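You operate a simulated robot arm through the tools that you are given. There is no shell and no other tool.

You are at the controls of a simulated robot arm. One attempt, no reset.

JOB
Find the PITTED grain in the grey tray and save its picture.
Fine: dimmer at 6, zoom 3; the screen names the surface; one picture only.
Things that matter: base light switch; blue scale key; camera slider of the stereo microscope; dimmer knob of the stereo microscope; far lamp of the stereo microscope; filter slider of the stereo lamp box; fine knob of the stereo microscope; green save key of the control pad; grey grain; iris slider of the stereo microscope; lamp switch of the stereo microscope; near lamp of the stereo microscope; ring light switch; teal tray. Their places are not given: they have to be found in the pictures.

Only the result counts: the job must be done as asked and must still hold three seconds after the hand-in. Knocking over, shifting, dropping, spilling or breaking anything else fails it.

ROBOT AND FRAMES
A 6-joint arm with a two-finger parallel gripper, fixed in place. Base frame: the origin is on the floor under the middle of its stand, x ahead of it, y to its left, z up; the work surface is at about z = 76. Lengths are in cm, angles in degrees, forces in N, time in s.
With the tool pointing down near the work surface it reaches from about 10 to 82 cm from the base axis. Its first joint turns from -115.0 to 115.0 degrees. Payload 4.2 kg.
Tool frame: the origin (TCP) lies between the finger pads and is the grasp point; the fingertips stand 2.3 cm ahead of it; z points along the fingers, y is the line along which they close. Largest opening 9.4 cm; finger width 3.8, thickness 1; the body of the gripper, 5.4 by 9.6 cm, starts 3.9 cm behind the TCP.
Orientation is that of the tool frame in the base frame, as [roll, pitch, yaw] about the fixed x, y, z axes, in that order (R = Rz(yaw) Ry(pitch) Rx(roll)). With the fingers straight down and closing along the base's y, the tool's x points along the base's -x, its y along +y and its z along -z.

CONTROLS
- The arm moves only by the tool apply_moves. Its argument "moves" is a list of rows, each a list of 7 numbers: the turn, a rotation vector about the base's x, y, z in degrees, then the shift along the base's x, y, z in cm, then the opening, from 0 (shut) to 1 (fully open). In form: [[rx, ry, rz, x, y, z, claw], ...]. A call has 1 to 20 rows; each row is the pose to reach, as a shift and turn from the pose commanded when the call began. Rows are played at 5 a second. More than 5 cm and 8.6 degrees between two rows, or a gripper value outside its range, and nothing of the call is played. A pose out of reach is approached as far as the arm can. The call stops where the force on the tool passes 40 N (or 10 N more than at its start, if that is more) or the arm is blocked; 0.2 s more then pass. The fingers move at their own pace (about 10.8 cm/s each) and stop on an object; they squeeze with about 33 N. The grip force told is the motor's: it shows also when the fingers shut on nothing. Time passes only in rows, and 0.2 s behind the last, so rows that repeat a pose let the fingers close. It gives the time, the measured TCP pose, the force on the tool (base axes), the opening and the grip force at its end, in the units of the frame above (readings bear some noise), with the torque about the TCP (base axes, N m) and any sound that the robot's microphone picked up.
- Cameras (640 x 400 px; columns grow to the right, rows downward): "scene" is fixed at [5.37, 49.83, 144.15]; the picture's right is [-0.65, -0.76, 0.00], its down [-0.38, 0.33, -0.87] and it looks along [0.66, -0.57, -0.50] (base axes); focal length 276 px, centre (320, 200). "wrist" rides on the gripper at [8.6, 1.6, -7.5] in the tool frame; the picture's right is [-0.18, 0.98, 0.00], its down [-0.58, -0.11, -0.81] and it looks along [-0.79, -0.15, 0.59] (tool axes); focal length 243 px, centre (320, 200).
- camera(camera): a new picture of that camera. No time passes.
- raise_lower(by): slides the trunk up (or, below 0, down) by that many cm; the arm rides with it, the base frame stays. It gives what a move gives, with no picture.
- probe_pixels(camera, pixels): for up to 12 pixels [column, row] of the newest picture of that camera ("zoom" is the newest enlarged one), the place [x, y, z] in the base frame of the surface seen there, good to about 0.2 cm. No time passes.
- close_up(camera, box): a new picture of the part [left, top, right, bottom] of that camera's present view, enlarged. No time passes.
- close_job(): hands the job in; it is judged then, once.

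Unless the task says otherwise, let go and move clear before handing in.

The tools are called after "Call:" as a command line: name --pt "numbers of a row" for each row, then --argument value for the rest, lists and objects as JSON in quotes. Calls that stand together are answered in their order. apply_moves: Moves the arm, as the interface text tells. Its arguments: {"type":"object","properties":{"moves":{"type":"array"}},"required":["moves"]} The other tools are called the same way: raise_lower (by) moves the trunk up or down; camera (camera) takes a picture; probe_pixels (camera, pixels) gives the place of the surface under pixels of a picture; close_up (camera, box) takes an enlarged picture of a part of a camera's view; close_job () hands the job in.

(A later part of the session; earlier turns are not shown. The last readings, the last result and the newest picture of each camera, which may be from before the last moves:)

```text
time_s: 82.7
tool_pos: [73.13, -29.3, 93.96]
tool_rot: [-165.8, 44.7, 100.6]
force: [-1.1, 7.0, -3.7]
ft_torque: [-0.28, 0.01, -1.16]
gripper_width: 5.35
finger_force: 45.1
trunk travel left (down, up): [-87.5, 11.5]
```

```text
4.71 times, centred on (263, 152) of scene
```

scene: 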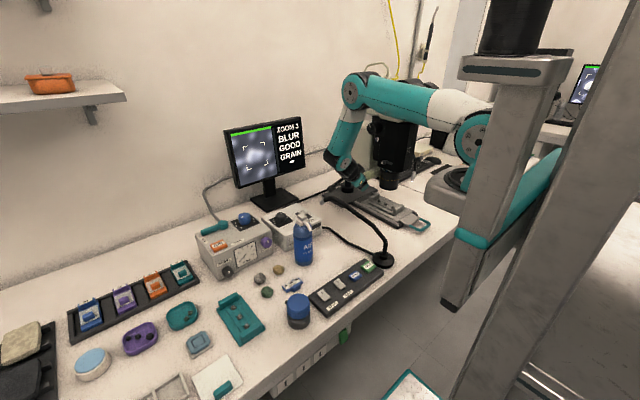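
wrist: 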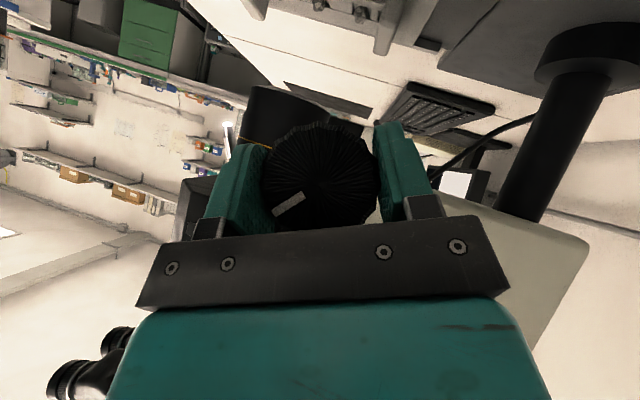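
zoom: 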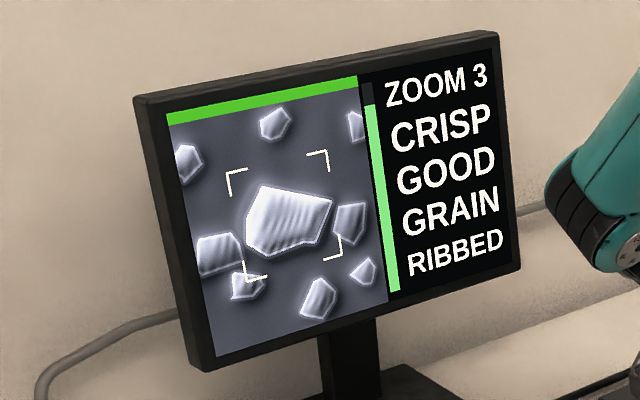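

The bar is stepwise and stays at its near-full level, so focus is at the peak. I'll release the fine knob and retreat along +y, then up.

Call:
apply_moves --pt "0 0 0 0 0.1 0 0.4" --pt "0 0 0 0 0.1 0 0.78" --pt "0 0 0 0 0.1 0 0.78" --pt "0 -3 0 0 1.5 0 0.78" --pt "0 -6 0 0 3 0.2 0.78" --pt "0 -9 0 0 4.8 0.5 0.78" --pt "0 -9 0 0 5 4 0.78" --pt "0 -9 0 0 5 8 0.78" --pt "0 -9 0 0 5 12 0.78" --pt "0 -9 0 0 5 16 0.78" --pt "0 -9 0 0 5 20 0.78" --pt "0 -9 0 0 5 20 0.78"

Call:
camera --camera "scene"

Call:
close_up --camera "scene" --box '[215, 110, 311, 195]'

```text
time_s: 85.3
tool_pos: [73.2, -24.43, 113.99]
tool_rot: [-178.4, 45.7, 91.6]
force: [-0.3, 0.2, -0.4]
ft_torque: [-0.02, 0.02, 0.0]
gripper_width: 7.33
finger_force: 0.0
trunk travel left (down, up): [-87.5, 11.5]
```

```text
taken
```

scene: 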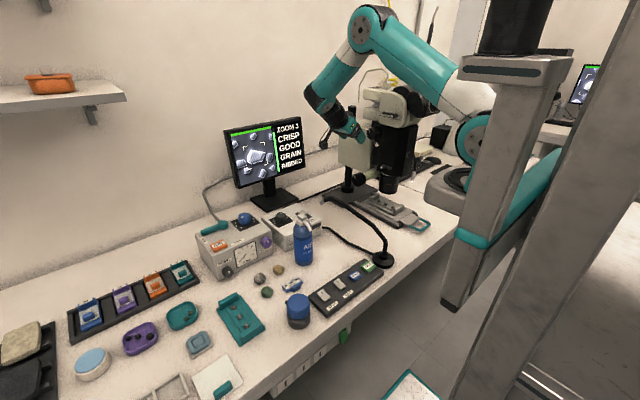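

```text
4.71 times, centred on (263, 152) of scene
```

zoom: 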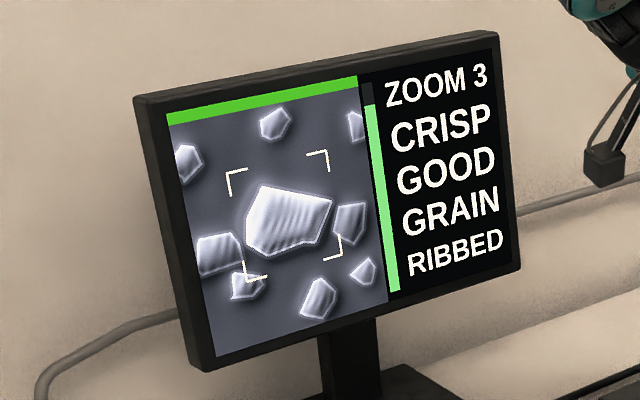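

Focus and settings hold (CRISP, RIBBED). Next I turn the tool to point straight down, closing along x, and go towards the teal stage handle; I'll also probe the handle's shape.

Call:
probe_pixels --camera "scene" --pixels '[[440, 190], [417, 231], [424, 229], [430, 224], [424, 220], [412, 229], [414, 216], [406, 215], [400, 222], [411, 210], [388, 188]]'

Call:
apply_moves --pt "7.5 0 0 -2 1 2 0.78" --pt "15 0 0 -4 2 4 0.78" --pt "22.5 0 0 -6 3 6 0.78" --pt "30 0 0 -9 4 8 0.78" --pt "37.5 0 0 -12 4 10 0.78" --pt "45 0 0 -15 4 10 0.78" --pt "45 0 0 -18 2 10 0.78" --pt "45 0 0 -20 0 10 0.78" --pt "45 0 0 -20 0 10 0.78"

Call:
camera --camera "wrist"

Call:
camera --camera "scene"

```text
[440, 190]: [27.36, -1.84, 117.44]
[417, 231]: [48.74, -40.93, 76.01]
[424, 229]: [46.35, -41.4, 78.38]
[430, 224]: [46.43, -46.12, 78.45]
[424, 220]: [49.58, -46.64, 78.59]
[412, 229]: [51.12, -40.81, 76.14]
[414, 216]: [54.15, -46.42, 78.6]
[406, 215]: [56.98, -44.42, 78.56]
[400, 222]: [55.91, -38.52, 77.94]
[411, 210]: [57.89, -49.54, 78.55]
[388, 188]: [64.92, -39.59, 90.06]
```

```text
time_s: 87.3
tool_pos: [53.37, -24.18, 124.12]
tool_rot: [-179.6, 0.7, 91.2]
force: [0.7, 0.8, -0.5]
ft_torque: [0.0, -0.03, -0.03]
gripper_width: 7.32
finger_force: 0.0
trunk travel left (down, up): [-87.5, 11.5]
```

```text
taken
```

wrist: 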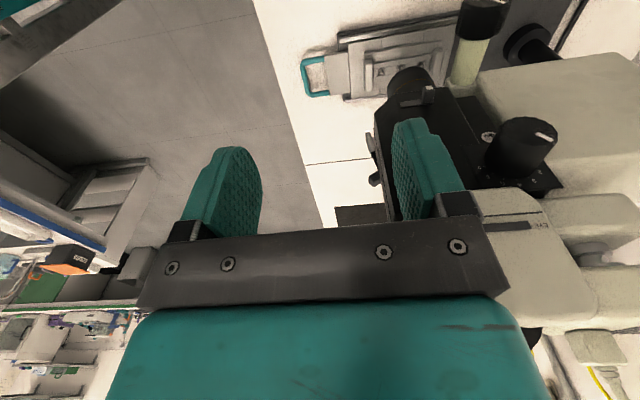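

```text
taken
```

scene: 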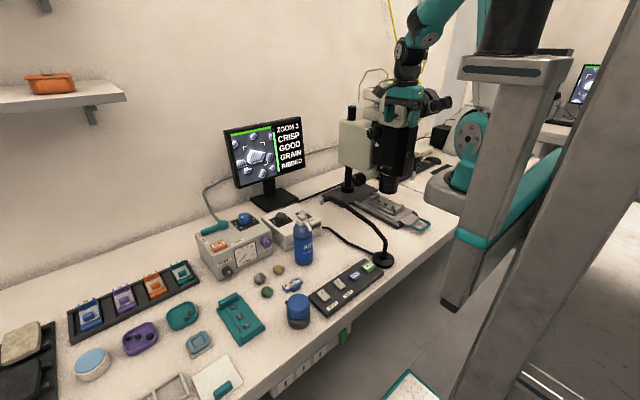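

The tool points straight down. Before descending to the handle at about (46,-44,78.5), I'll check where the eyepieces and near lamp are relative to that spot.

Call:
probe_pixels --camera "scene" --pixels '[[442, 97], [430, 103], [449, 92], [437, 108]]'

Call:
probe_pixels --camera "wrist" --pixels '[[306, 75], [318, 60], [315, 93], [335, 75], [345, 75], [303, 62], [325, 92], [380, 45], [395, 72], [375, 145], [372, 180], [410, 60]]'

Call:
close_up --camera "wrist" --box '[290, 10, 470, 120]'

```text
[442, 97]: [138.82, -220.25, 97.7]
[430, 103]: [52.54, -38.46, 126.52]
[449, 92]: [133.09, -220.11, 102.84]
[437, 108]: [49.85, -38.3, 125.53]
```

```text
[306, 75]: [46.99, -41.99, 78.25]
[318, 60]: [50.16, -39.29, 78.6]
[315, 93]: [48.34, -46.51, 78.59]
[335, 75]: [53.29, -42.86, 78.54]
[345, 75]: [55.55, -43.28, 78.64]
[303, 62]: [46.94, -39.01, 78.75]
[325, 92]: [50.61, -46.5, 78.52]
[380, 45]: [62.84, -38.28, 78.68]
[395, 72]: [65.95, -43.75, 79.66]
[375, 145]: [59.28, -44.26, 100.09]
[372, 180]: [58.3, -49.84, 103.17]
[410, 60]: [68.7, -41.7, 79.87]
```

```text
3.56 times, centred on (380, 65) of wrist
```

zoom: 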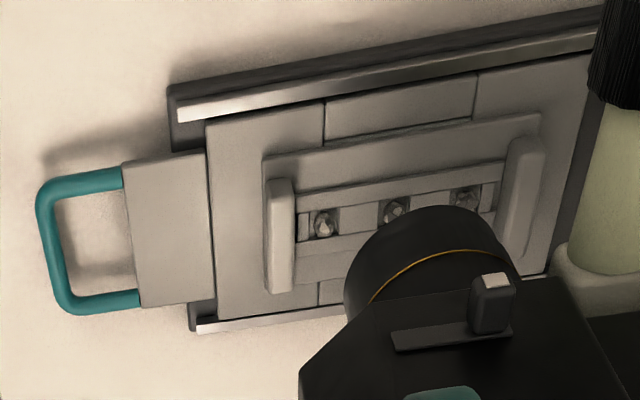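

The handle's cross bar runs along y at x≈46.9 (y -39…-46.5, top z≈78.7); the eyepieces hang at z>120 for x≥48, y<-38. I'll descend beside them at y≈-31, then slide under at low height.

Call:
apply_moves --pt "0 -0.7 -1.2 -1.5 -1.5 -4 0.5" --pt "0 -0.7 -1.2 -3 -3 -8 0.4" --pt "0 -0.7 -1.2 -4.5 -5 -12 0.38" --pt "0 -0.7 -1.2 -6.3 -7 -16 0.38" --pt "0 -0.7 -1.2 -6.5 -7 -20.5 0.38" --pt "0 -0.7 -1.2 -6.5 -7 -25 0.38"

Call:
camera --camera "scene"

Call:
camera --camera "wrist"

```text
time_s: 88.7
tool_pos: [46.61, -31.87, 99.04]
tool_rot: [179.6, 0.8, 90.0]
force: [0.8, -0.7, -0.2]
ft_torque: [0.01, -0.05, 0.0]
gripper_width: 3.57
finger_force: 0.0
trunk travel left (down, up): [-87.5, 11.5]
```

```text
taken
```

scene: 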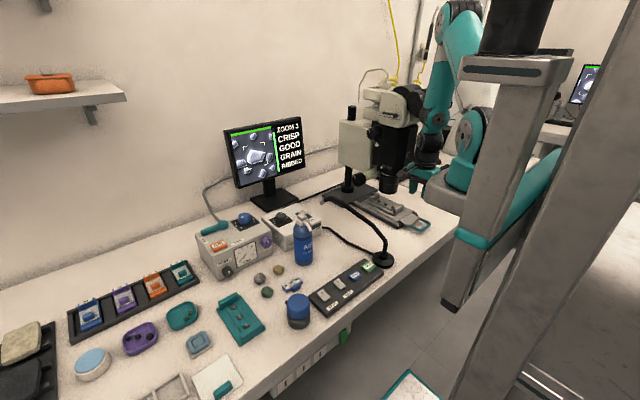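

```text
taken
```

wrist: 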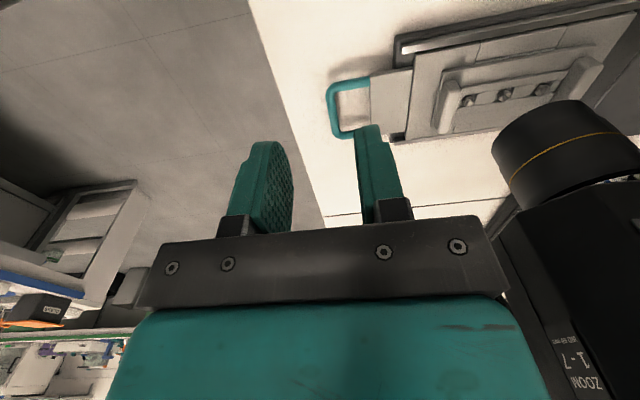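

The forearm now passes near the eyepieces in this view; I'll check the real distance before going on.

Call:
close_up --camera "scene" --box '[370, 60, 490, 240]'

Call:
probe_pixels --camera "scene" --pixels '[[432, 110], [428, 120], [437, 80], [428, 140], [425, 160], [425, 175], [415, 97], [410, 110]]'

```text
2.22 times, centred on (430, 150) of scene
```

zoom: 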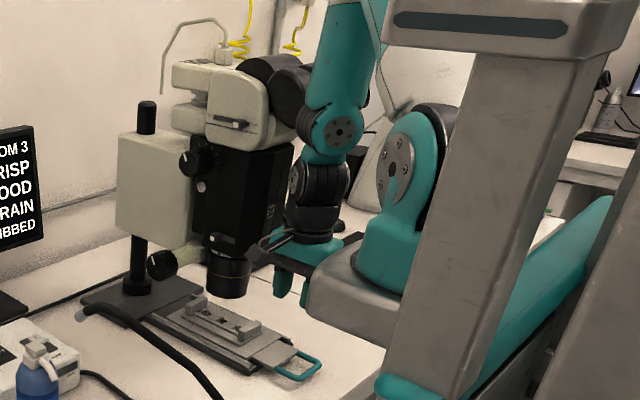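

```text
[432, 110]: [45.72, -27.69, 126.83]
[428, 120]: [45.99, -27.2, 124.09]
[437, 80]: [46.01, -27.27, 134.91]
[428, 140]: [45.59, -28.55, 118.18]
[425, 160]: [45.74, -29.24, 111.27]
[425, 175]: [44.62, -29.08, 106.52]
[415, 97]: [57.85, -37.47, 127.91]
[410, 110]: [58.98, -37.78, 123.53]
```

The forearm currently stands almost vertically over the wrist, about 2–3 cm from the eyepieces. To stay well clear I'll tilt the tool 25° so the arm leans to +y, then approach the handle.

Call:
apply_moves --pt "-6 0 0 0 0 0 0.38" --pt "-12 0 0 0 0 -1 0.38" --pt "-18 0 0 0 -1 -3 0.38" --pt "-25 0 0 0.1 -2 -5 0.38" --pt "-25 0 0 0.1 -4 -8 0.38" --pt "-25 0 0 0.1 -6 -11 0.38" --pt "-25 0 0 0.1 -7 -13 0.38" --pt "-25 0 0 0.1 -7 -13 0.38"

Call:
camera --camera "scene"

Call:
camera --camera "wrist"

```text
time_s: 90.5
tool_pos: [46.65, -38.36, 86.11]
tool_rot: [179.7, 25.7, 89.9]
force: [-0.3, -0.9, -0.3]
ft_torque: [-0.01, 0.0, -0.01]
gripper_width: 3.57
finger_force: 0.0
trunk travel left (down, up): [-87.5, 11.5]
```

```text
taken
```

scene: 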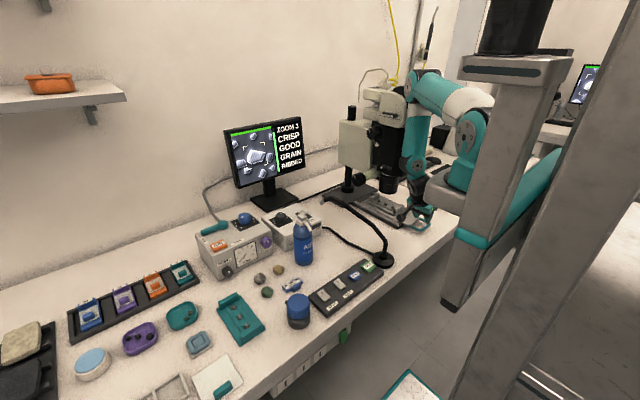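

```text
taken
```

wrist: 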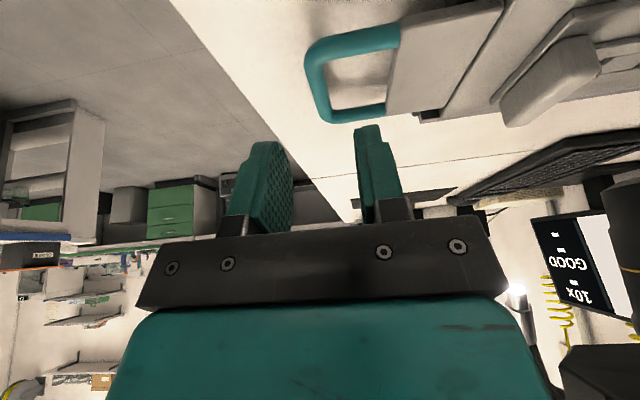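

Call:
close_up --camera "scene" --box '[370, 60, 490, 240]'

Call:
probe_pixels --camera "scene" --pixels '[[415, 90], [412, 120], [412, 150], [412, 170], [418, 190], [440, 95], [425, 210]]'

Call:
probe_pixels --camera "wrist" --pixels '[[313, 75], [318, 95], [312, 60], [330, 118], [350, 112], [350, 40], [390, 75], [385, 35], [380, 110]]'

```text
2.22 times, centred on (430, 150) of scene
```

zoom: 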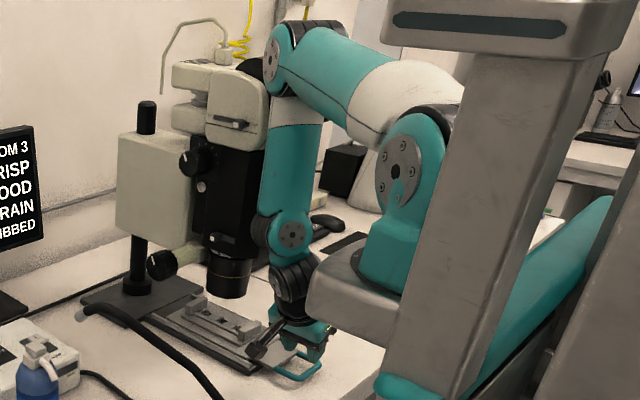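

```text
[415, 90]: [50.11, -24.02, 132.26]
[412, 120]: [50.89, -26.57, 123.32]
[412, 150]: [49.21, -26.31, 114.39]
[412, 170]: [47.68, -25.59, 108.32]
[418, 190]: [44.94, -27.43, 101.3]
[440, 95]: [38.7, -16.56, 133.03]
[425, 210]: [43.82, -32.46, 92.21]
```

```text
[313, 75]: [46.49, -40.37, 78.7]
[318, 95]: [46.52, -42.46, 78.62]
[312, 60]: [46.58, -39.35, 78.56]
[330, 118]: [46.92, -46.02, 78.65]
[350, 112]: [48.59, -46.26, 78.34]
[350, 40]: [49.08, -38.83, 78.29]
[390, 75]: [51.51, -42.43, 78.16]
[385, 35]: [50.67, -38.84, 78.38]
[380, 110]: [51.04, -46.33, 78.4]
```

The forearm's far side is within about 4 cm of the binoculars and would come closer. Better to back up, lower the trunk by ~22 cm so that the forearm leans towards the robot, and approach again.

Call:
apply_moves --pt "0 0 0 0 2.5 3 0.38" --pt "0 0 0 0 5 7 0.38" --pt "0 0 0 0 7.5 11 0.38" --pt "0 0 0 0 9 15 0.38" --pt "0 0 0 0 10 19 0.38" --pt "0 0 0 0 10 20 0.38"

Call:
camera --camera "scene"

```text
time_s: 91.9
tool_pos: [47.02, -28.15, 106.08]
tool_rot: [179.9, 25.7, 89.9]
force: [0.4, -0.8, 0.3]
ft_torque: [0.03, -0.02, 0.02]
gripper_width: 3.59
finger_force: 0.0
trunk travel left (down, up): [-87.5, 11.5]
```

```text
taken
```

scene: 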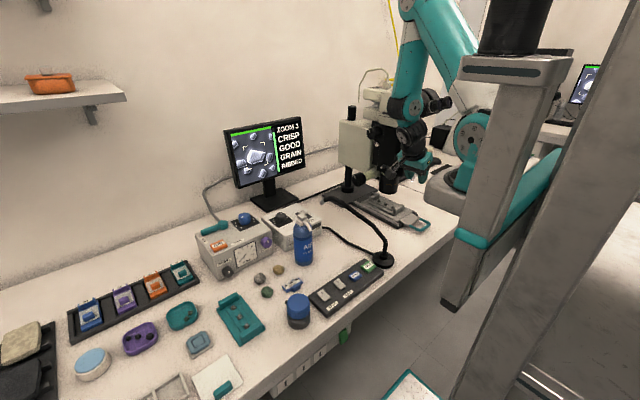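

The wrist camera would come down on the lamp stem here, so I'll first shift 6 cm in -y and then lower the trunk.

Call:
apply_moves --pt "0 0 0 0 -3 0 0.38" --pt "0 0 0 0 -6 0 0.38" --pt "0 0 0 0 -6 0 0.38"

Call:
camera --camera "scene"

Call:
probe_pixels --camera "scene" --pixels '[[412, 100], [405, 120], [415, 80], [440, 30], [415, 140], [400, 150]]'

```text
time_s: 92.7
tool_pos: [46.76, -34.32, 106.12]
tool_rot: [179.8, 25.7, 89.9]
force: [0.7, -0.4, -0.3]
ft_torque: [-0.01, -0.02, 0.04]
gripper_width: 3.56
finger_force: 0.2
trunk travel left (down, up): [-87.5, 11.5]
```

```text
taken
```

scene: 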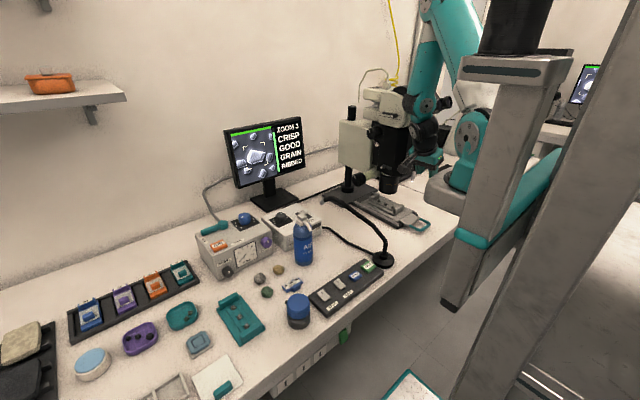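

```text
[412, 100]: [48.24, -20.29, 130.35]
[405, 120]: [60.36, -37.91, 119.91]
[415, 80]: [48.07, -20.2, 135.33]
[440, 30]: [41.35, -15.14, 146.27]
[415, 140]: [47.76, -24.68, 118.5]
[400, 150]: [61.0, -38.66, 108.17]
```

The forearm is clear of the binoculars. Lowering the trunk by 22 cm (tool goes to z≈84).

Call:
raise_lower --by -12

Call:
camera --camera "scene"

```text
time_s: 94.2
tool_pos: [46.77, -34.3, 94.06]
tool_rot: [179.8, 25.7, 89.9]
force: [0.2, 0.4, 0.5]
ft_torque: [-0.02, 0.01, 0.0]
gripper_width: 3.57
finger_force: 0.0
trunk travel left (down, up): [-75.5, 23.5]
```

```text
taken
```

scene: 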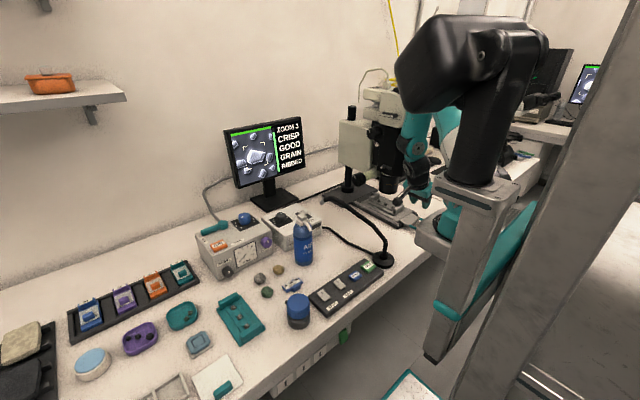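

Trunk motion is smooth; the robot's head appears in the view but the screen stays visible. I'll lower 8 cm more.

Call:
raise_lower --by -8

Call:
camera --camera "scene"

Call:
camera --camera "wrist"

```text
time_s: 95.4
tool_pos: [46.88, -34.37, 85.99]
tool_rot: [179.7, 25.7, 89.9]
force: [-0.1, -0.5, 0.8]
ft_torque: [0.01, 0.02, -0.01]
gripper_width: 3.59
finger_force: 0.0
trunk travel left (down, up): [-67.5, 31.5]
```

```text
taken
```

scene: 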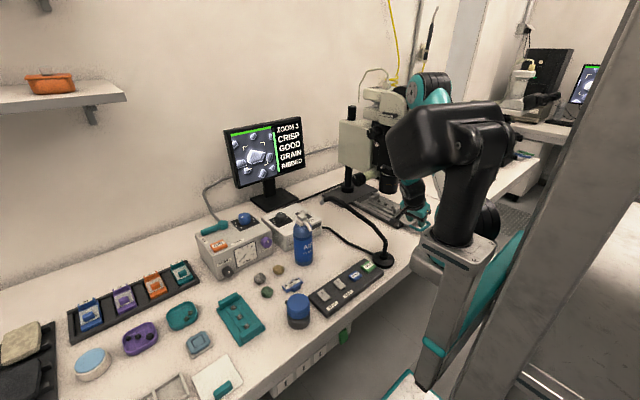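

```text
taken
```

wrist: 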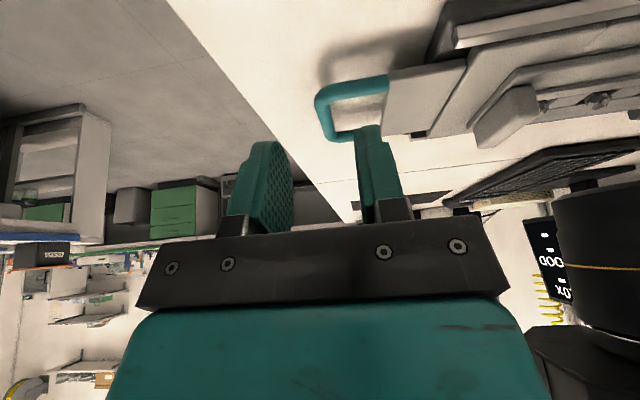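

Call:
close_up --camera "scene" --box '[350, 70, 470, 240]'

Call:
probe_pixels --camera "scene" --pixels '[[432, 90], [420, 95], [413, 185], [410, 200], [418, 215], [385, 115], [400, 120]]'

```text
2.35 times, centred on (410, 155) of scene
```

zoom: 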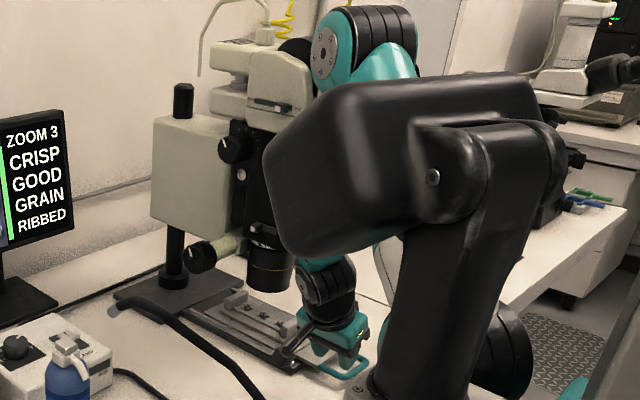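

```text
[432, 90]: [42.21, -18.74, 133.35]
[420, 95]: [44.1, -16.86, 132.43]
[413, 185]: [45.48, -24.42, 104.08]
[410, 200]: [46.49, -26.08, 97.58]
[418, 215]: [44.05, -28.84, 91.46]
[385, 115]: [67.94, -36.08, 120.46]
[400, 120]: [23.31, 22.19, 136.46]
```

The arm now leans away from the binoculars with about 10 cm of room. I'll move above the handle bar and descend.

Call:
apply_moves --pt "0 0 0 -0.1 -2.5 -0.5 0.38" --pt "0 0 0 -0.2 -5 -1 0.38" --pt "0 0 0 -0.2 -7.8 -1.5 0.38" --pt "0 0 0 -0.2 -7.8 -3.5 0.38" --pt "0 0 0 -0.2 -7.8 -3.5 0.38"

Call:
camera --camera "wrist"

Call:
close_up --camera "scene" --box '[350, 70, 470, 240]'

```text
time_s: 96.6
tool_pos: [46.67, -42.26, 82.83]
tool_rot: [179.7, 25.7, 89.8]
force: [0.5, 0.3, 0.1]
ft_torque: [0.04, 0.0, 0.01]
gripper_width: 3.56
finger_force: 0.1
trunk travel left (down, up): [-67.5, 31.5]
```

```text
taken
```

wrist: 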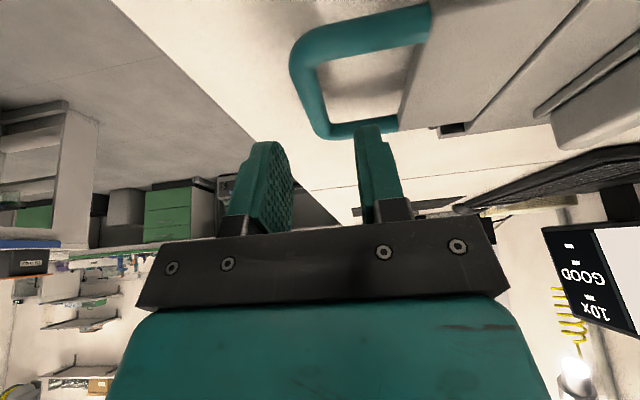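

```text
2.35 times, centred on (410, 155) of scene
```

zoom: 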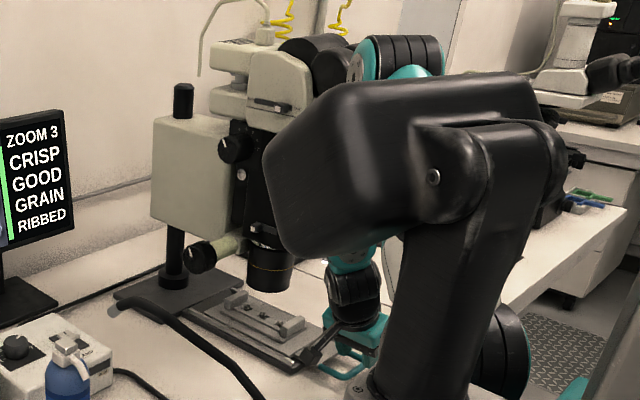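

The bar appears about 0.25 cm further to -x than the tool axis. I'll correct and lower so the fingers straddle the bar.

Call:
apply_moves --pt "0 0 0 -0.22 0 -1.2 0.38" --pt "0 0 0 -0.22 0 -2.4 0.38" --pt "0 0 0 -0.22 0 -3.3 0.38" --pt "0 0 0 -0.22 0 -3.3 0.38"

Call:
camera --camera "wrist"

```text
time_s: 97.6
tool_pos: [46.51, -42.09, 79.39]
tool_rot: [179.7, 25.7, 90.0]
force: [0.2, 0.3, -0.4]
ft_torque: [0.0, -0.01, 0.0]
gripper_width: 3.56
finger_force: 0.0
trunk travel left (down, up): [-67.5, 31.5]
```

```text
taken
```

wrist: 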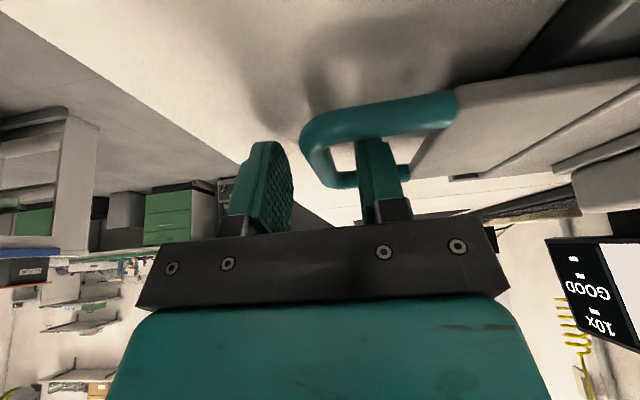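

One finger is inside the loop and the bar lies between the fingers. Closing on it.

Call:
apply_moves --pt "0 0 0 0 0 0 0.25" --pt "0 0 0 0 0 0 0.05" --pt "0 0 0 0 0 0 0.05"

Call:
close_up --camera "scene" --box '[215, 110, 311, 195]'

Call:
camera --camera "wrist"

```text
time_s: 98.4
tool_pos: [46.49, -42.16, 79.33]
tool_rot: [179.7, 25.7, 90.0]
force: [-1.3, -0.8, -2.2]
ft_torque: [0.02, 0.06, 1.95]
gripper_width: 1.2
finger_force: 45.3
trunk travel left (down, up): [-67.5, 31.5]
```

```text
4.71 times, centred on (263, 152) of scene
```

zoom: 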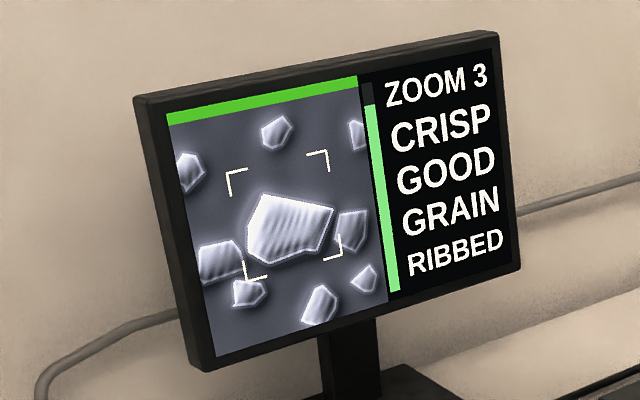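

```text
taken
```

wrist: 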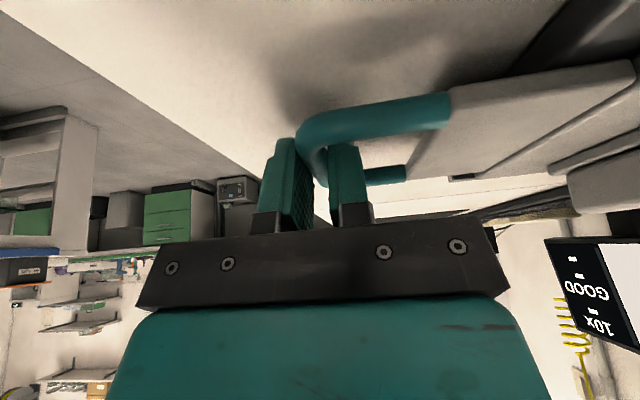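

The handle is gripped and the picture moved slightly, so the stage follows. I'll push it +1 cm in x and watch the screen.

Call:
apply_moves --pt "0 0 0 0.3 0 0 0.05" --pt "0 0 0 0.6 0 0 0.05" --pt "0 0 0 1 0 0 0.05" --pt "0 0 0 1 0 0 0.05"

Call:
close_up --camera "scene" --box '[215, 110, 311, 195]'

```text
time_s: 99.4
tool_pos: [47.43, -42.14, 79.42]
tool_rot: [179.8, 25.6, 89.9]
force: [-0.4, 1.0, 4.3]
ft_torque: [0.42, 0.07, 1.85]
gripper_width: 1.21
finger_force: 44.9
trunk travel left (down, up): [-67.5, 31.5]
```

```text
4.71 times, centred on (263, 152) of scene
```

zoom: 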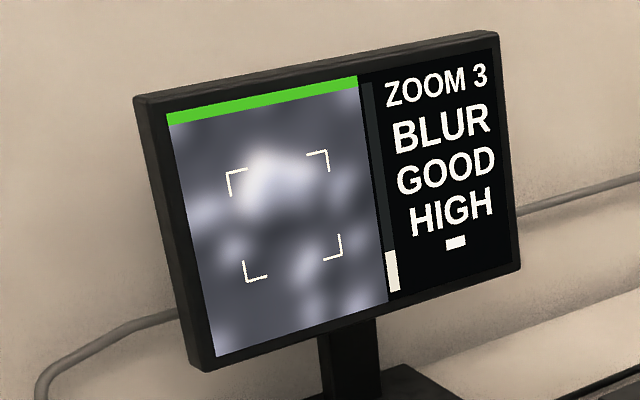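

The view moved and the line now says HIGH (grain off-centre). I'll keep pushing to bring the next grain under the objective.

Call:
apply_moves --pt "0 0 0 0.6 0 0 0.05" --pt "0 0 0 1.2 0 0 0.05" --pt "0 0 0 1.8 0 0 0.05" --pt "0 0 0 2.4 0 0 0.05" --pt "0 0 0 2.8 0 0 0.05" --pt "0 0 0 2.8 0 0 0.05"

Call:
close_up --camera "scene" --box '[215, 110, 311, 195]'

Call:
camera --camera "wrist"

```text
time_s: 100.8
tool_pos: [50.15, -42.1, 79.25]
tool_rot: [179.6, 25.8, 89.9]
force: [-0.9, 12.5, 28.0]
ft_torque: [0.33, 0.1, 1.83]
gripper_width: 1.22
finger_force: 44.8
trunk travel left (down, up): [-67.5, 31.5]
```

```text
4.71 times, centred on (263, 152) of scene
```

zoom: 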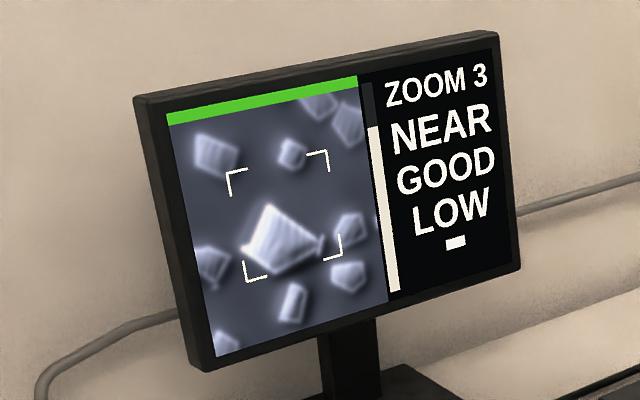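

```text
taken
```

wrist: 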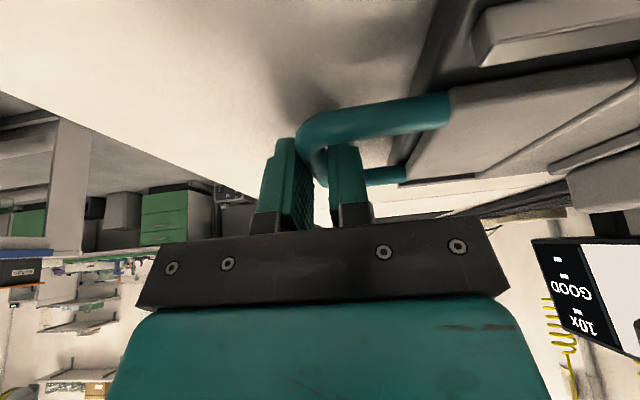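

A new grain is almost centred: the screen says LOW and NEAR. It needs a slight further push; I'll also lift a hair to relieve the vertical force.

Call:
apply_moves --pt "0 0 0 0.1 0.05 0.1 0.05" --pt "0 0 0 0.22 0.08 0.15 0.05" --pt "0 0 0 0.22 0.08 0.15 0.05"

Call:
close_up --camera "scene" --box '[215, 110, 311, 195]'

```text
time_s: 101.6
tool_pos: [50.41, -42.2, 79.41]
tool_rot: [179.8, 25.8, 89.9]
force: [-1.7, -6.7, 6.6]
ft_torque: [-0.05, -0.01, 1.76]
gripper_width: 1.22
finger_force: 44.8
trunk travel left (down, up): [-67.5, 31.5]
```

```text
4.71 times, centred on (263, 152) of scene
```

zoom: 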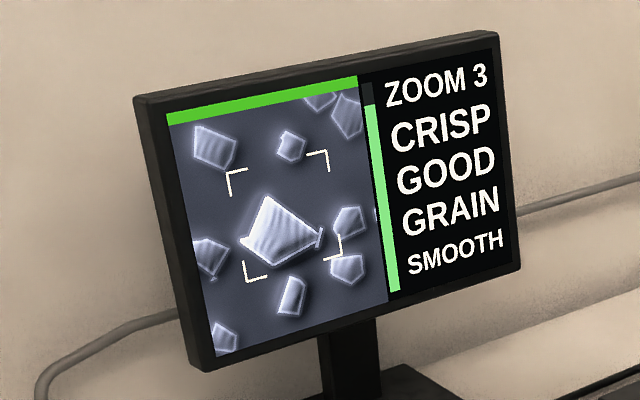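

This grain is named SMOOTH, so by elimination the far one should be PITTED. I'll pull the stage back by about 7.8 cm in total to bring the third grain in.

Call:
apply_moves --pt "0 0 0 -0.7 0 0 0.05" --pt "0 0 0 -1.4 0 0 0.05" --pt "0 0 0 -2.1 0 0 0.05" --pt "0 0 0 -2.8 0 0 0.05" --pt "0 0 0 -3.5 0 0 0.05" --pt "0 0 0 -4.2 0 0 0.05" --pt "0 0 0 -4.9 0 0 0.05" --pt "0 0 0 -5.6 0 0 0.05" --pt "0 0 0 -5.6 0 0 0.05"

Call:
close_up --camera "scene" --box '[215, 110, 311, 195]'

```text
time_s: 103.6
tool_pos: [44.6, -41.98, 79.2]
tool_rot: [179.7, 25.6, 89.9]
force: [0.1, -11.1, 5.3]
ft_torque: [-0.93, -0.08, 1.88]
gripper_width: 1.22
finger_force: 45.0
trunk travel left (down, up): [-67.5, 31.5]
```

```text
4.71 times, centred on (263, 152) of scene
```

zoom: 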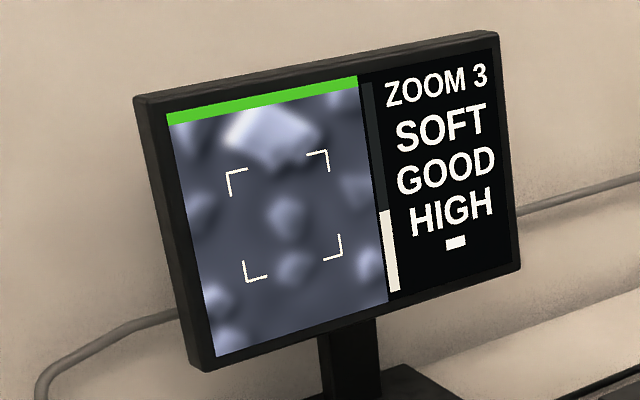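

The third grain appears high in the picture. I'll pull on gently.

Call:
apply_moves --pt "0 0 0 -0.5 0 0 0.05" --pt "0 0 0 -1 0 0 0.05" --pt "0 0 0 -1.4 0 0 0.05" --pt "0 0 0 -1.4 0 0 0.05"

Call:
close_up --camera "scene" --box '[215, 110, 311, 195]'

```text
time_s: 104.6
tool_pos: [43.38, -42.15, 79.22]
tool_rot: [179.7, 25.8, 90.0]
force: [0.0, -23.6, -0.9]
ft_torque: [-0.04, -0.01, 1.89]
gripper_width: 1.22
finger_force: 45.3
trunk travel left (down, up): [-67.5, 31.5]
```

```text
4.71 times, centred on (263, 152) of scene
```

zoom: 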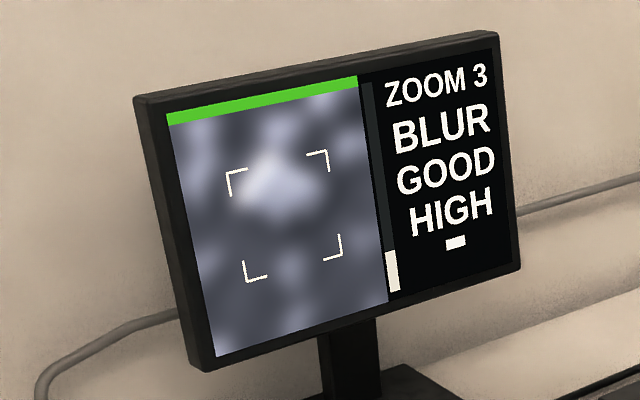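

The grain moved down on screen as expected; about 0.75 cm more is needed.

Call:
apply_moves --pt "0 0 0 -0.3 -0.1 0 0.05" --pt "0 0 0 -0.6 -0.15 0 0.05" --pt "0 0 0 -0.75 -0.15 0 0.05" --pt "0 0 0 -0.75 -0.15 0 0.05"

Call:
close_up --camera "scene" --box '[215, 110, 311, 195]'

```text
time_s: 105.6
tool_pos: [42.57, -42.04, 79.38]
tool_rot: [179.8, 25.5, 89.9]
force: [0.7, -6.0, -17.0]
ft_torque: [-0.51, -0.07, 1.82]
gripper_width: 1.22
finger_force: 45.1
trunk travel left (down, up): [-67.5, 31.5]
```

```text
4.71 times, centred on (263, 152) of scene
```

zoom: 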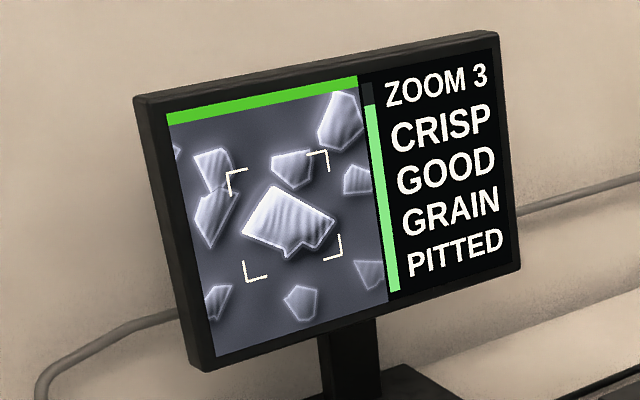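

The screen reads ZOOM 3, CRISP, GOOD, PITTED. I'll release the handle gently and lift straight up, then check that it holds.

Call:
apply_moves --pt "0 0 0 0 0 -0.05 0.05" --pt "0 0 0 0 0 -0.05 0.2" --pt "0 0 0 0 0 0 0.38" --pt "0 0 0 0 0 0 0.38" --pt "0 0 0 0 0 1.5 0.38" --pt "0 0 0 0 0 3 0.38" --pt "0 0 0 0 0 5 0.38" --pt "0 0 0 0 0 5 0.38"

Call:
close_up --camera "scene" --box '[215, 110, 311, 195]'

Call:
camera --camera "wrist"

Call:
camera --camera "scene"

```text
time_s: 107.4
tool_pos: [42.66, -42.3, 84.33]
tool_rot: [179.7, 25.7, 89.8]
force: [0.0, -0.1, -0.4]
ft_torque: [-0.01, 0.0, -0.03]
gripper_width: 3.57
finger_force: 0.0
trunk travel left (down, up): [-67.5, 31.5]
```

```text
4.71 times, centred on (263, 152) of scene
```

zoom: 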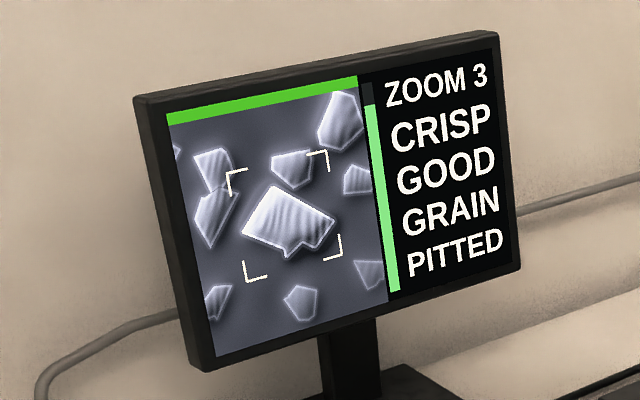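

```text
taken
```

wrist: 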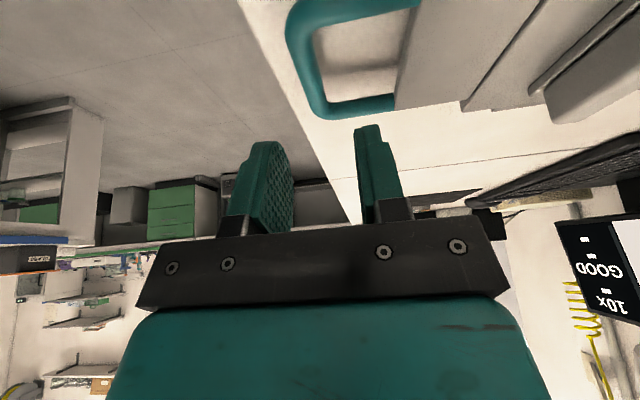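

```text
taken
```

scene: 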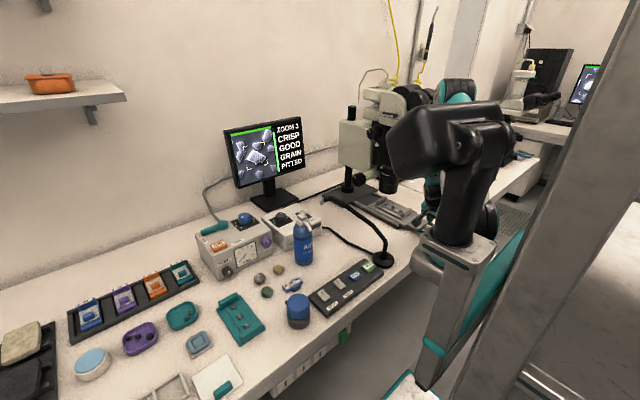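

The stage stays put: CRISP, GOOD, PITTED. Now to the SAVE key at about (46.65,-7,79.2): first back off to +y, then raise the trunk again by 20 cm for reach.

Call:
apply_moves --pt "0 0 0 -0.3 2 1 0.3" --pt "0 0 0 -0.6 4 2 0.2" --pt "0 0 0 -1 6 3 0.1" --pt "0 0 0 -1.4 8 4 0" --pt "0 0 0 -1.8 10 5.5 0" --pt "0 0 0 -1.8 10 5.5 0"

Call:
raise_lower --by 20

Call:
camera --camera "scene"

```text
time_s: 108.8
tool_pos: [43.37, -34.29, 89.81]
tool_rot: [179.7, 25.8, 89.9]
force: [-0.2, 0.6, 0.1]
ft_torque: [0.01, 0.02, 0.01]
gripper_width: 0.01
finger_force: 33.4
out of reach, approached as far as the arm can: row 4, 5, 6
trunk travel left (down, up): [-67.5, 31.5]
```

```text
time_s: 110.9
tool_pos: [43.36, -34.3, 109.79]
tool_rot: [179.7, 25.6, 89.8]
force: [-0.7, 0.3, -0.2]
ft_torque: [-0.01, -0.04, 0.01]
gripper_width: 0.01
finger_force: 32.8
trunk travel left (down, up): [-87.5, 11.5]
```

```text
taken
```

scene: 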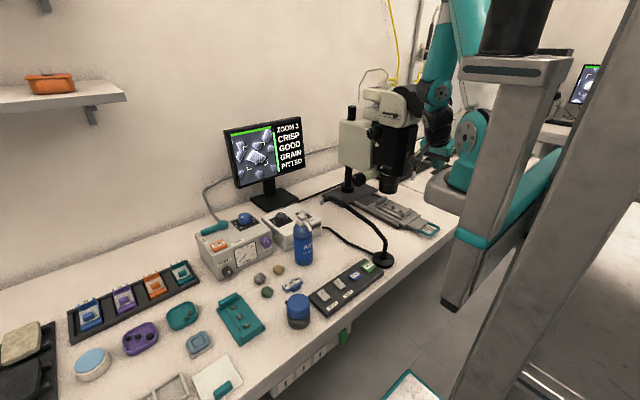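

Trunk is back up and everything is unchanged. Next I'll go lower and to +y in a region clear of the lamp stem, then turn the tool 90° so it leans towards the robot.

Call:
apply_moves --pt "0 0 0 1.2 1.5 -3 0" --pt "0 0 0 2.4 3 -6 0" --pt "0 0 0 3.6 5 -9 0" --pt "0 0 0 4.5 7 -11 0" --pt "0 0 0 4.5 7 -11 0"

Call:
camera --camera "scene"

```text
time_s: 112.1
tool_pos: [47.86, -27.36, 99.05]
tool_rot: [179.7, 25.7, 89.9]
force: [-0.6, 0.7, 0.0]
ft_torque: [0.0, 0.01, 0.02]
gripper_width: 0.0
finger_force: 32.5
trunk travel left (down, up): [-87.5, 11.5]
```

```text
taken
```

scene: 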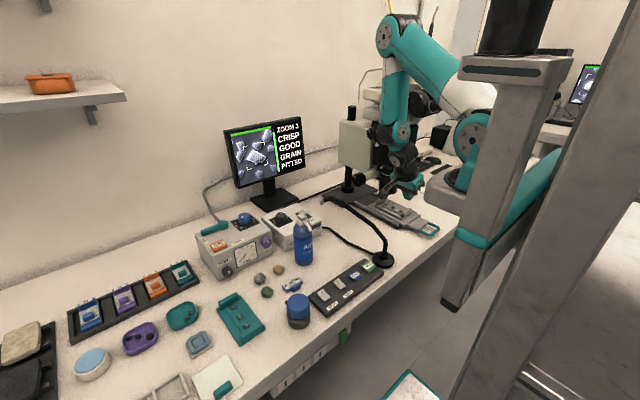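

Call:
apply_moves --pt "5 0 0 0 0 0 0" --pt "10 0 0 0 0 0 0" --pt "10 0 0 0 0 0 0"

Call:
apply_moves --pt "0 0 8.2 0.2 0.3 0 0" --pt "0 0 16.4 0.4 0.6 0 0" --pt "0 0 24.6 0.6 1 0 0" --pt "0 0 32.8 0.8 1.4 0 0" --pt "0 0 41 1 2 0 0" --pt "0 0 49.2 1 2.5 0 0" --pt "0 0 57.4 1 3 0 0" --pt "0 0 65.6 1 3.5 0 0" --pt "0 0 73.8 1 4 0 0" --pt "0 0 82 1 4 0 0" --pt "0 0 90 1 4 0 0" --pt "0 0 90 1 4 0 0"

Call:
camera --camera "scene"

Call:
camera --camera "wrist"

```text
time_s: 112.9
tool_pos: [47.93, -27.24, 98.89]
tool_rot: [179.7, 15.5, 89.9]
force: [-0.3, 0.3, 0.0]
ft_torque: [0.01, -0.01, -0.03]
gripper_width: 0.01
finger_force: 32.8
trunk travel left (down, up): [-87.5, 11.5]
```

```text
time_s: 115.5
tool_pos: [48.84, -23.22, 98.72]
tool_rot: [179.7, 15.7, -180.0]
force: [-0.3, 0.5, 0.0]
ft_torque: [0.0, 0.01, 0.03]
gripper_width: 0.0
finger_force: 33.5
trunk travel left (down, up): [-87.5, 11.5]
```

```text
taken
```

scene: 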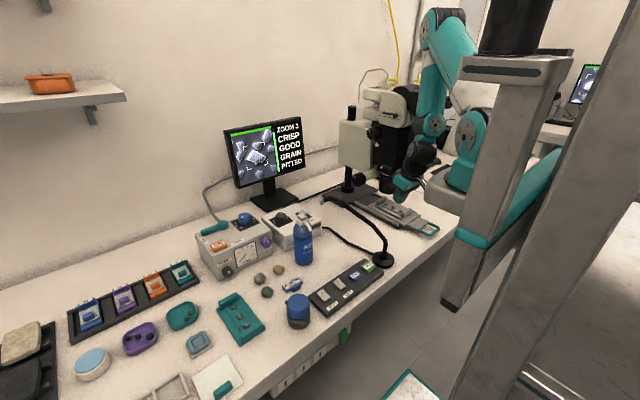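

```text
taken
```

wrist: 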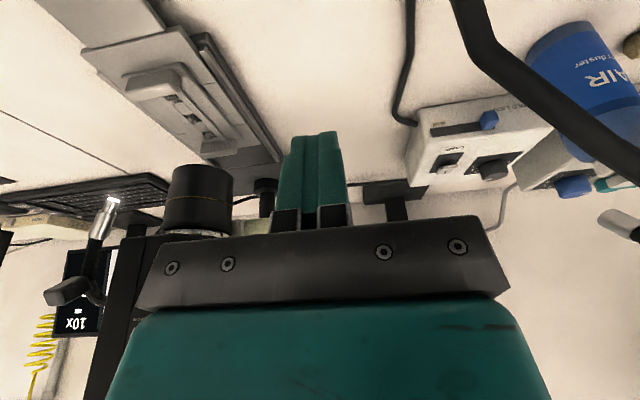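

The tool now leans towards the robot. I'll move over to above the SAVE key, staying above and beside the gooseneck.

Call:
apply_moves --pt "0 0 0 -1.4 3 0.5 0" --pt "0 0 0 -2.4 6 0.5 0" --pt "0 0 0 -2.8 9.5 0.5 0" --pt "0 0 0 -2.8 13 0.5 0" --pt "0 0 0 -2.6 16.2 0.5 0" --pt "0 0 0 -2.6 16.2 0.5 0"

Call:
camera --camera "scene"

Call:
camera --camera "wrist"

```text
time_s: 116.9
tool_pos: [49.9, -6.19, 97.27]
tool_rot: [179.7, 15.8, 179.9]
force: [0.0, -0.7, 1.0]
ft_torque: [-0.01, 0.01, 0.0]
gripper_width: 0.0
finger_force: 32.3
out of reach, approached as far as the arm can: row 1, 2, 3, 4, 5, 6
trunk travel left (down, up): [-87.5, 11.5]
```

```text
taken
```

scene: 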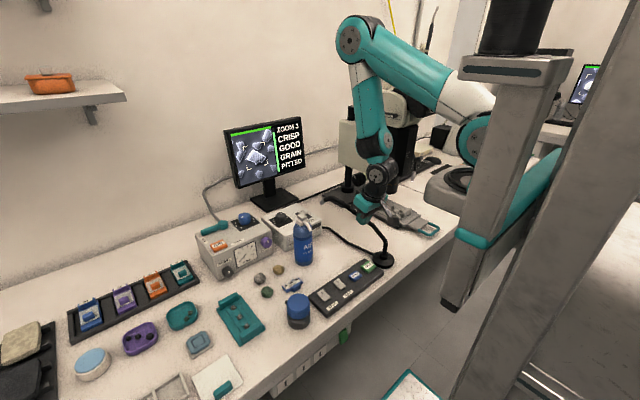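

```text
taken
```

wrist: 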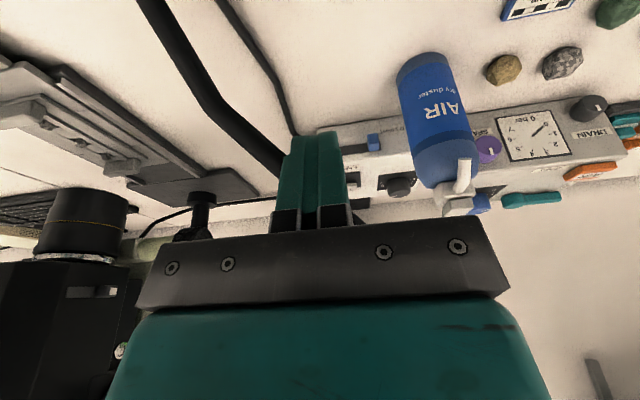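

The arm could not come as close in x and now hovers at (49.9,-6.2,97.3), next to the gooseneck. I'll check the gap before any move.

Call:
close_up --camera "scene" --box '[315, 150, 415, 270]'

Call:
probe_pixels --camera "wrist" --pixels '[[270, 155], [250, 130], [210, 90], [180, 50], [160, 20], [300, 200], [300, 150]]'

Call:
probe_pixels --camera "scene" --pixels '[[324, 200], [330, 196], [340, 198], [355, 214], [362, 215], [375, 228], [384, 238], [378, 210]]'

```text
3.33 times, centred on (365, 210) of scene
```

zoom: 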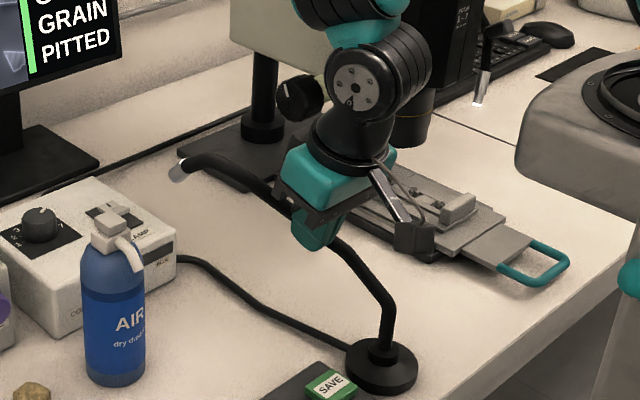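

```text
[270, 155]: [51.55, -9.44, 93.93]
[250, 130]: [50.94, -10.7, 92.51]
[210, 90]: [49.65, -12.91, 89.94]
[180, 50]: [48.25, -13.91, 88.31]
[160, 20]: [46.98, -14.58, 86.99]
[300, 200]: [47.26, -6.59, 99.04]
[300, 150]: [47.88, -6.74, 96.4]
```

```text
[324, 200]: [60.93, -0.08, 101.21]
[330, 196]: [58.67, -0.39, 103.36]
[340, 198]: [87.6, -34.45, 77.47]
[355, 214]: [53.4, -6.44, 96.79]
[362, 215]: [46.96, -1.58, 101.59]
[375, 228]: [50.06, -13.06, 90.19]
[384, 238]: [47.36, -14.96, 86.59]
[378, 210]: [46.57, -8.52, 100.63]
```

The lamp hasn't moved (tip still at (60.9,-0.1,101.2)), but the fingers are within a centimetre of its arm. I'll first move +y away from it, then down and in.

Call:
apply_moves --pt "0 0 0 0 1 0 0" --pt "0 0 0 0 2 0 0" --pt "0 0 0 0 3 0 0" --pt "0 0 0 0 4 -0.5 0" --pt "0 0 0 -0.3 4 -1.5 0" --pt "0 0 0 -0.6 4 -2.5 0"

Call:
close_up --camera "scene" --box '[315, 150, 415, 270]'

```text
time_s: 118.3
tool_pos: [49.32, -2.28, 94.58]
tool_rot: [179.7, 15.7, 179.9]
force: [-0.7, -0.1, -0.4]
ft_torque: [0.02, -0.03, -0.01]
gripper_width: 0.0
finger_force: 33.3
trunk travel left (down, up): [-87.5, 11.5]
```

```text
3.33 times, centred on (365, 210) of scene
```

zoom: 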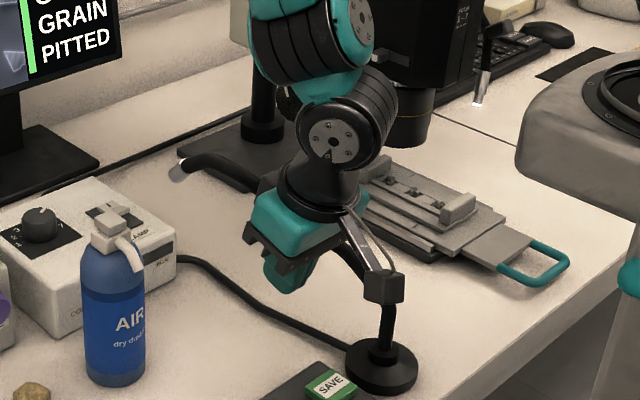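

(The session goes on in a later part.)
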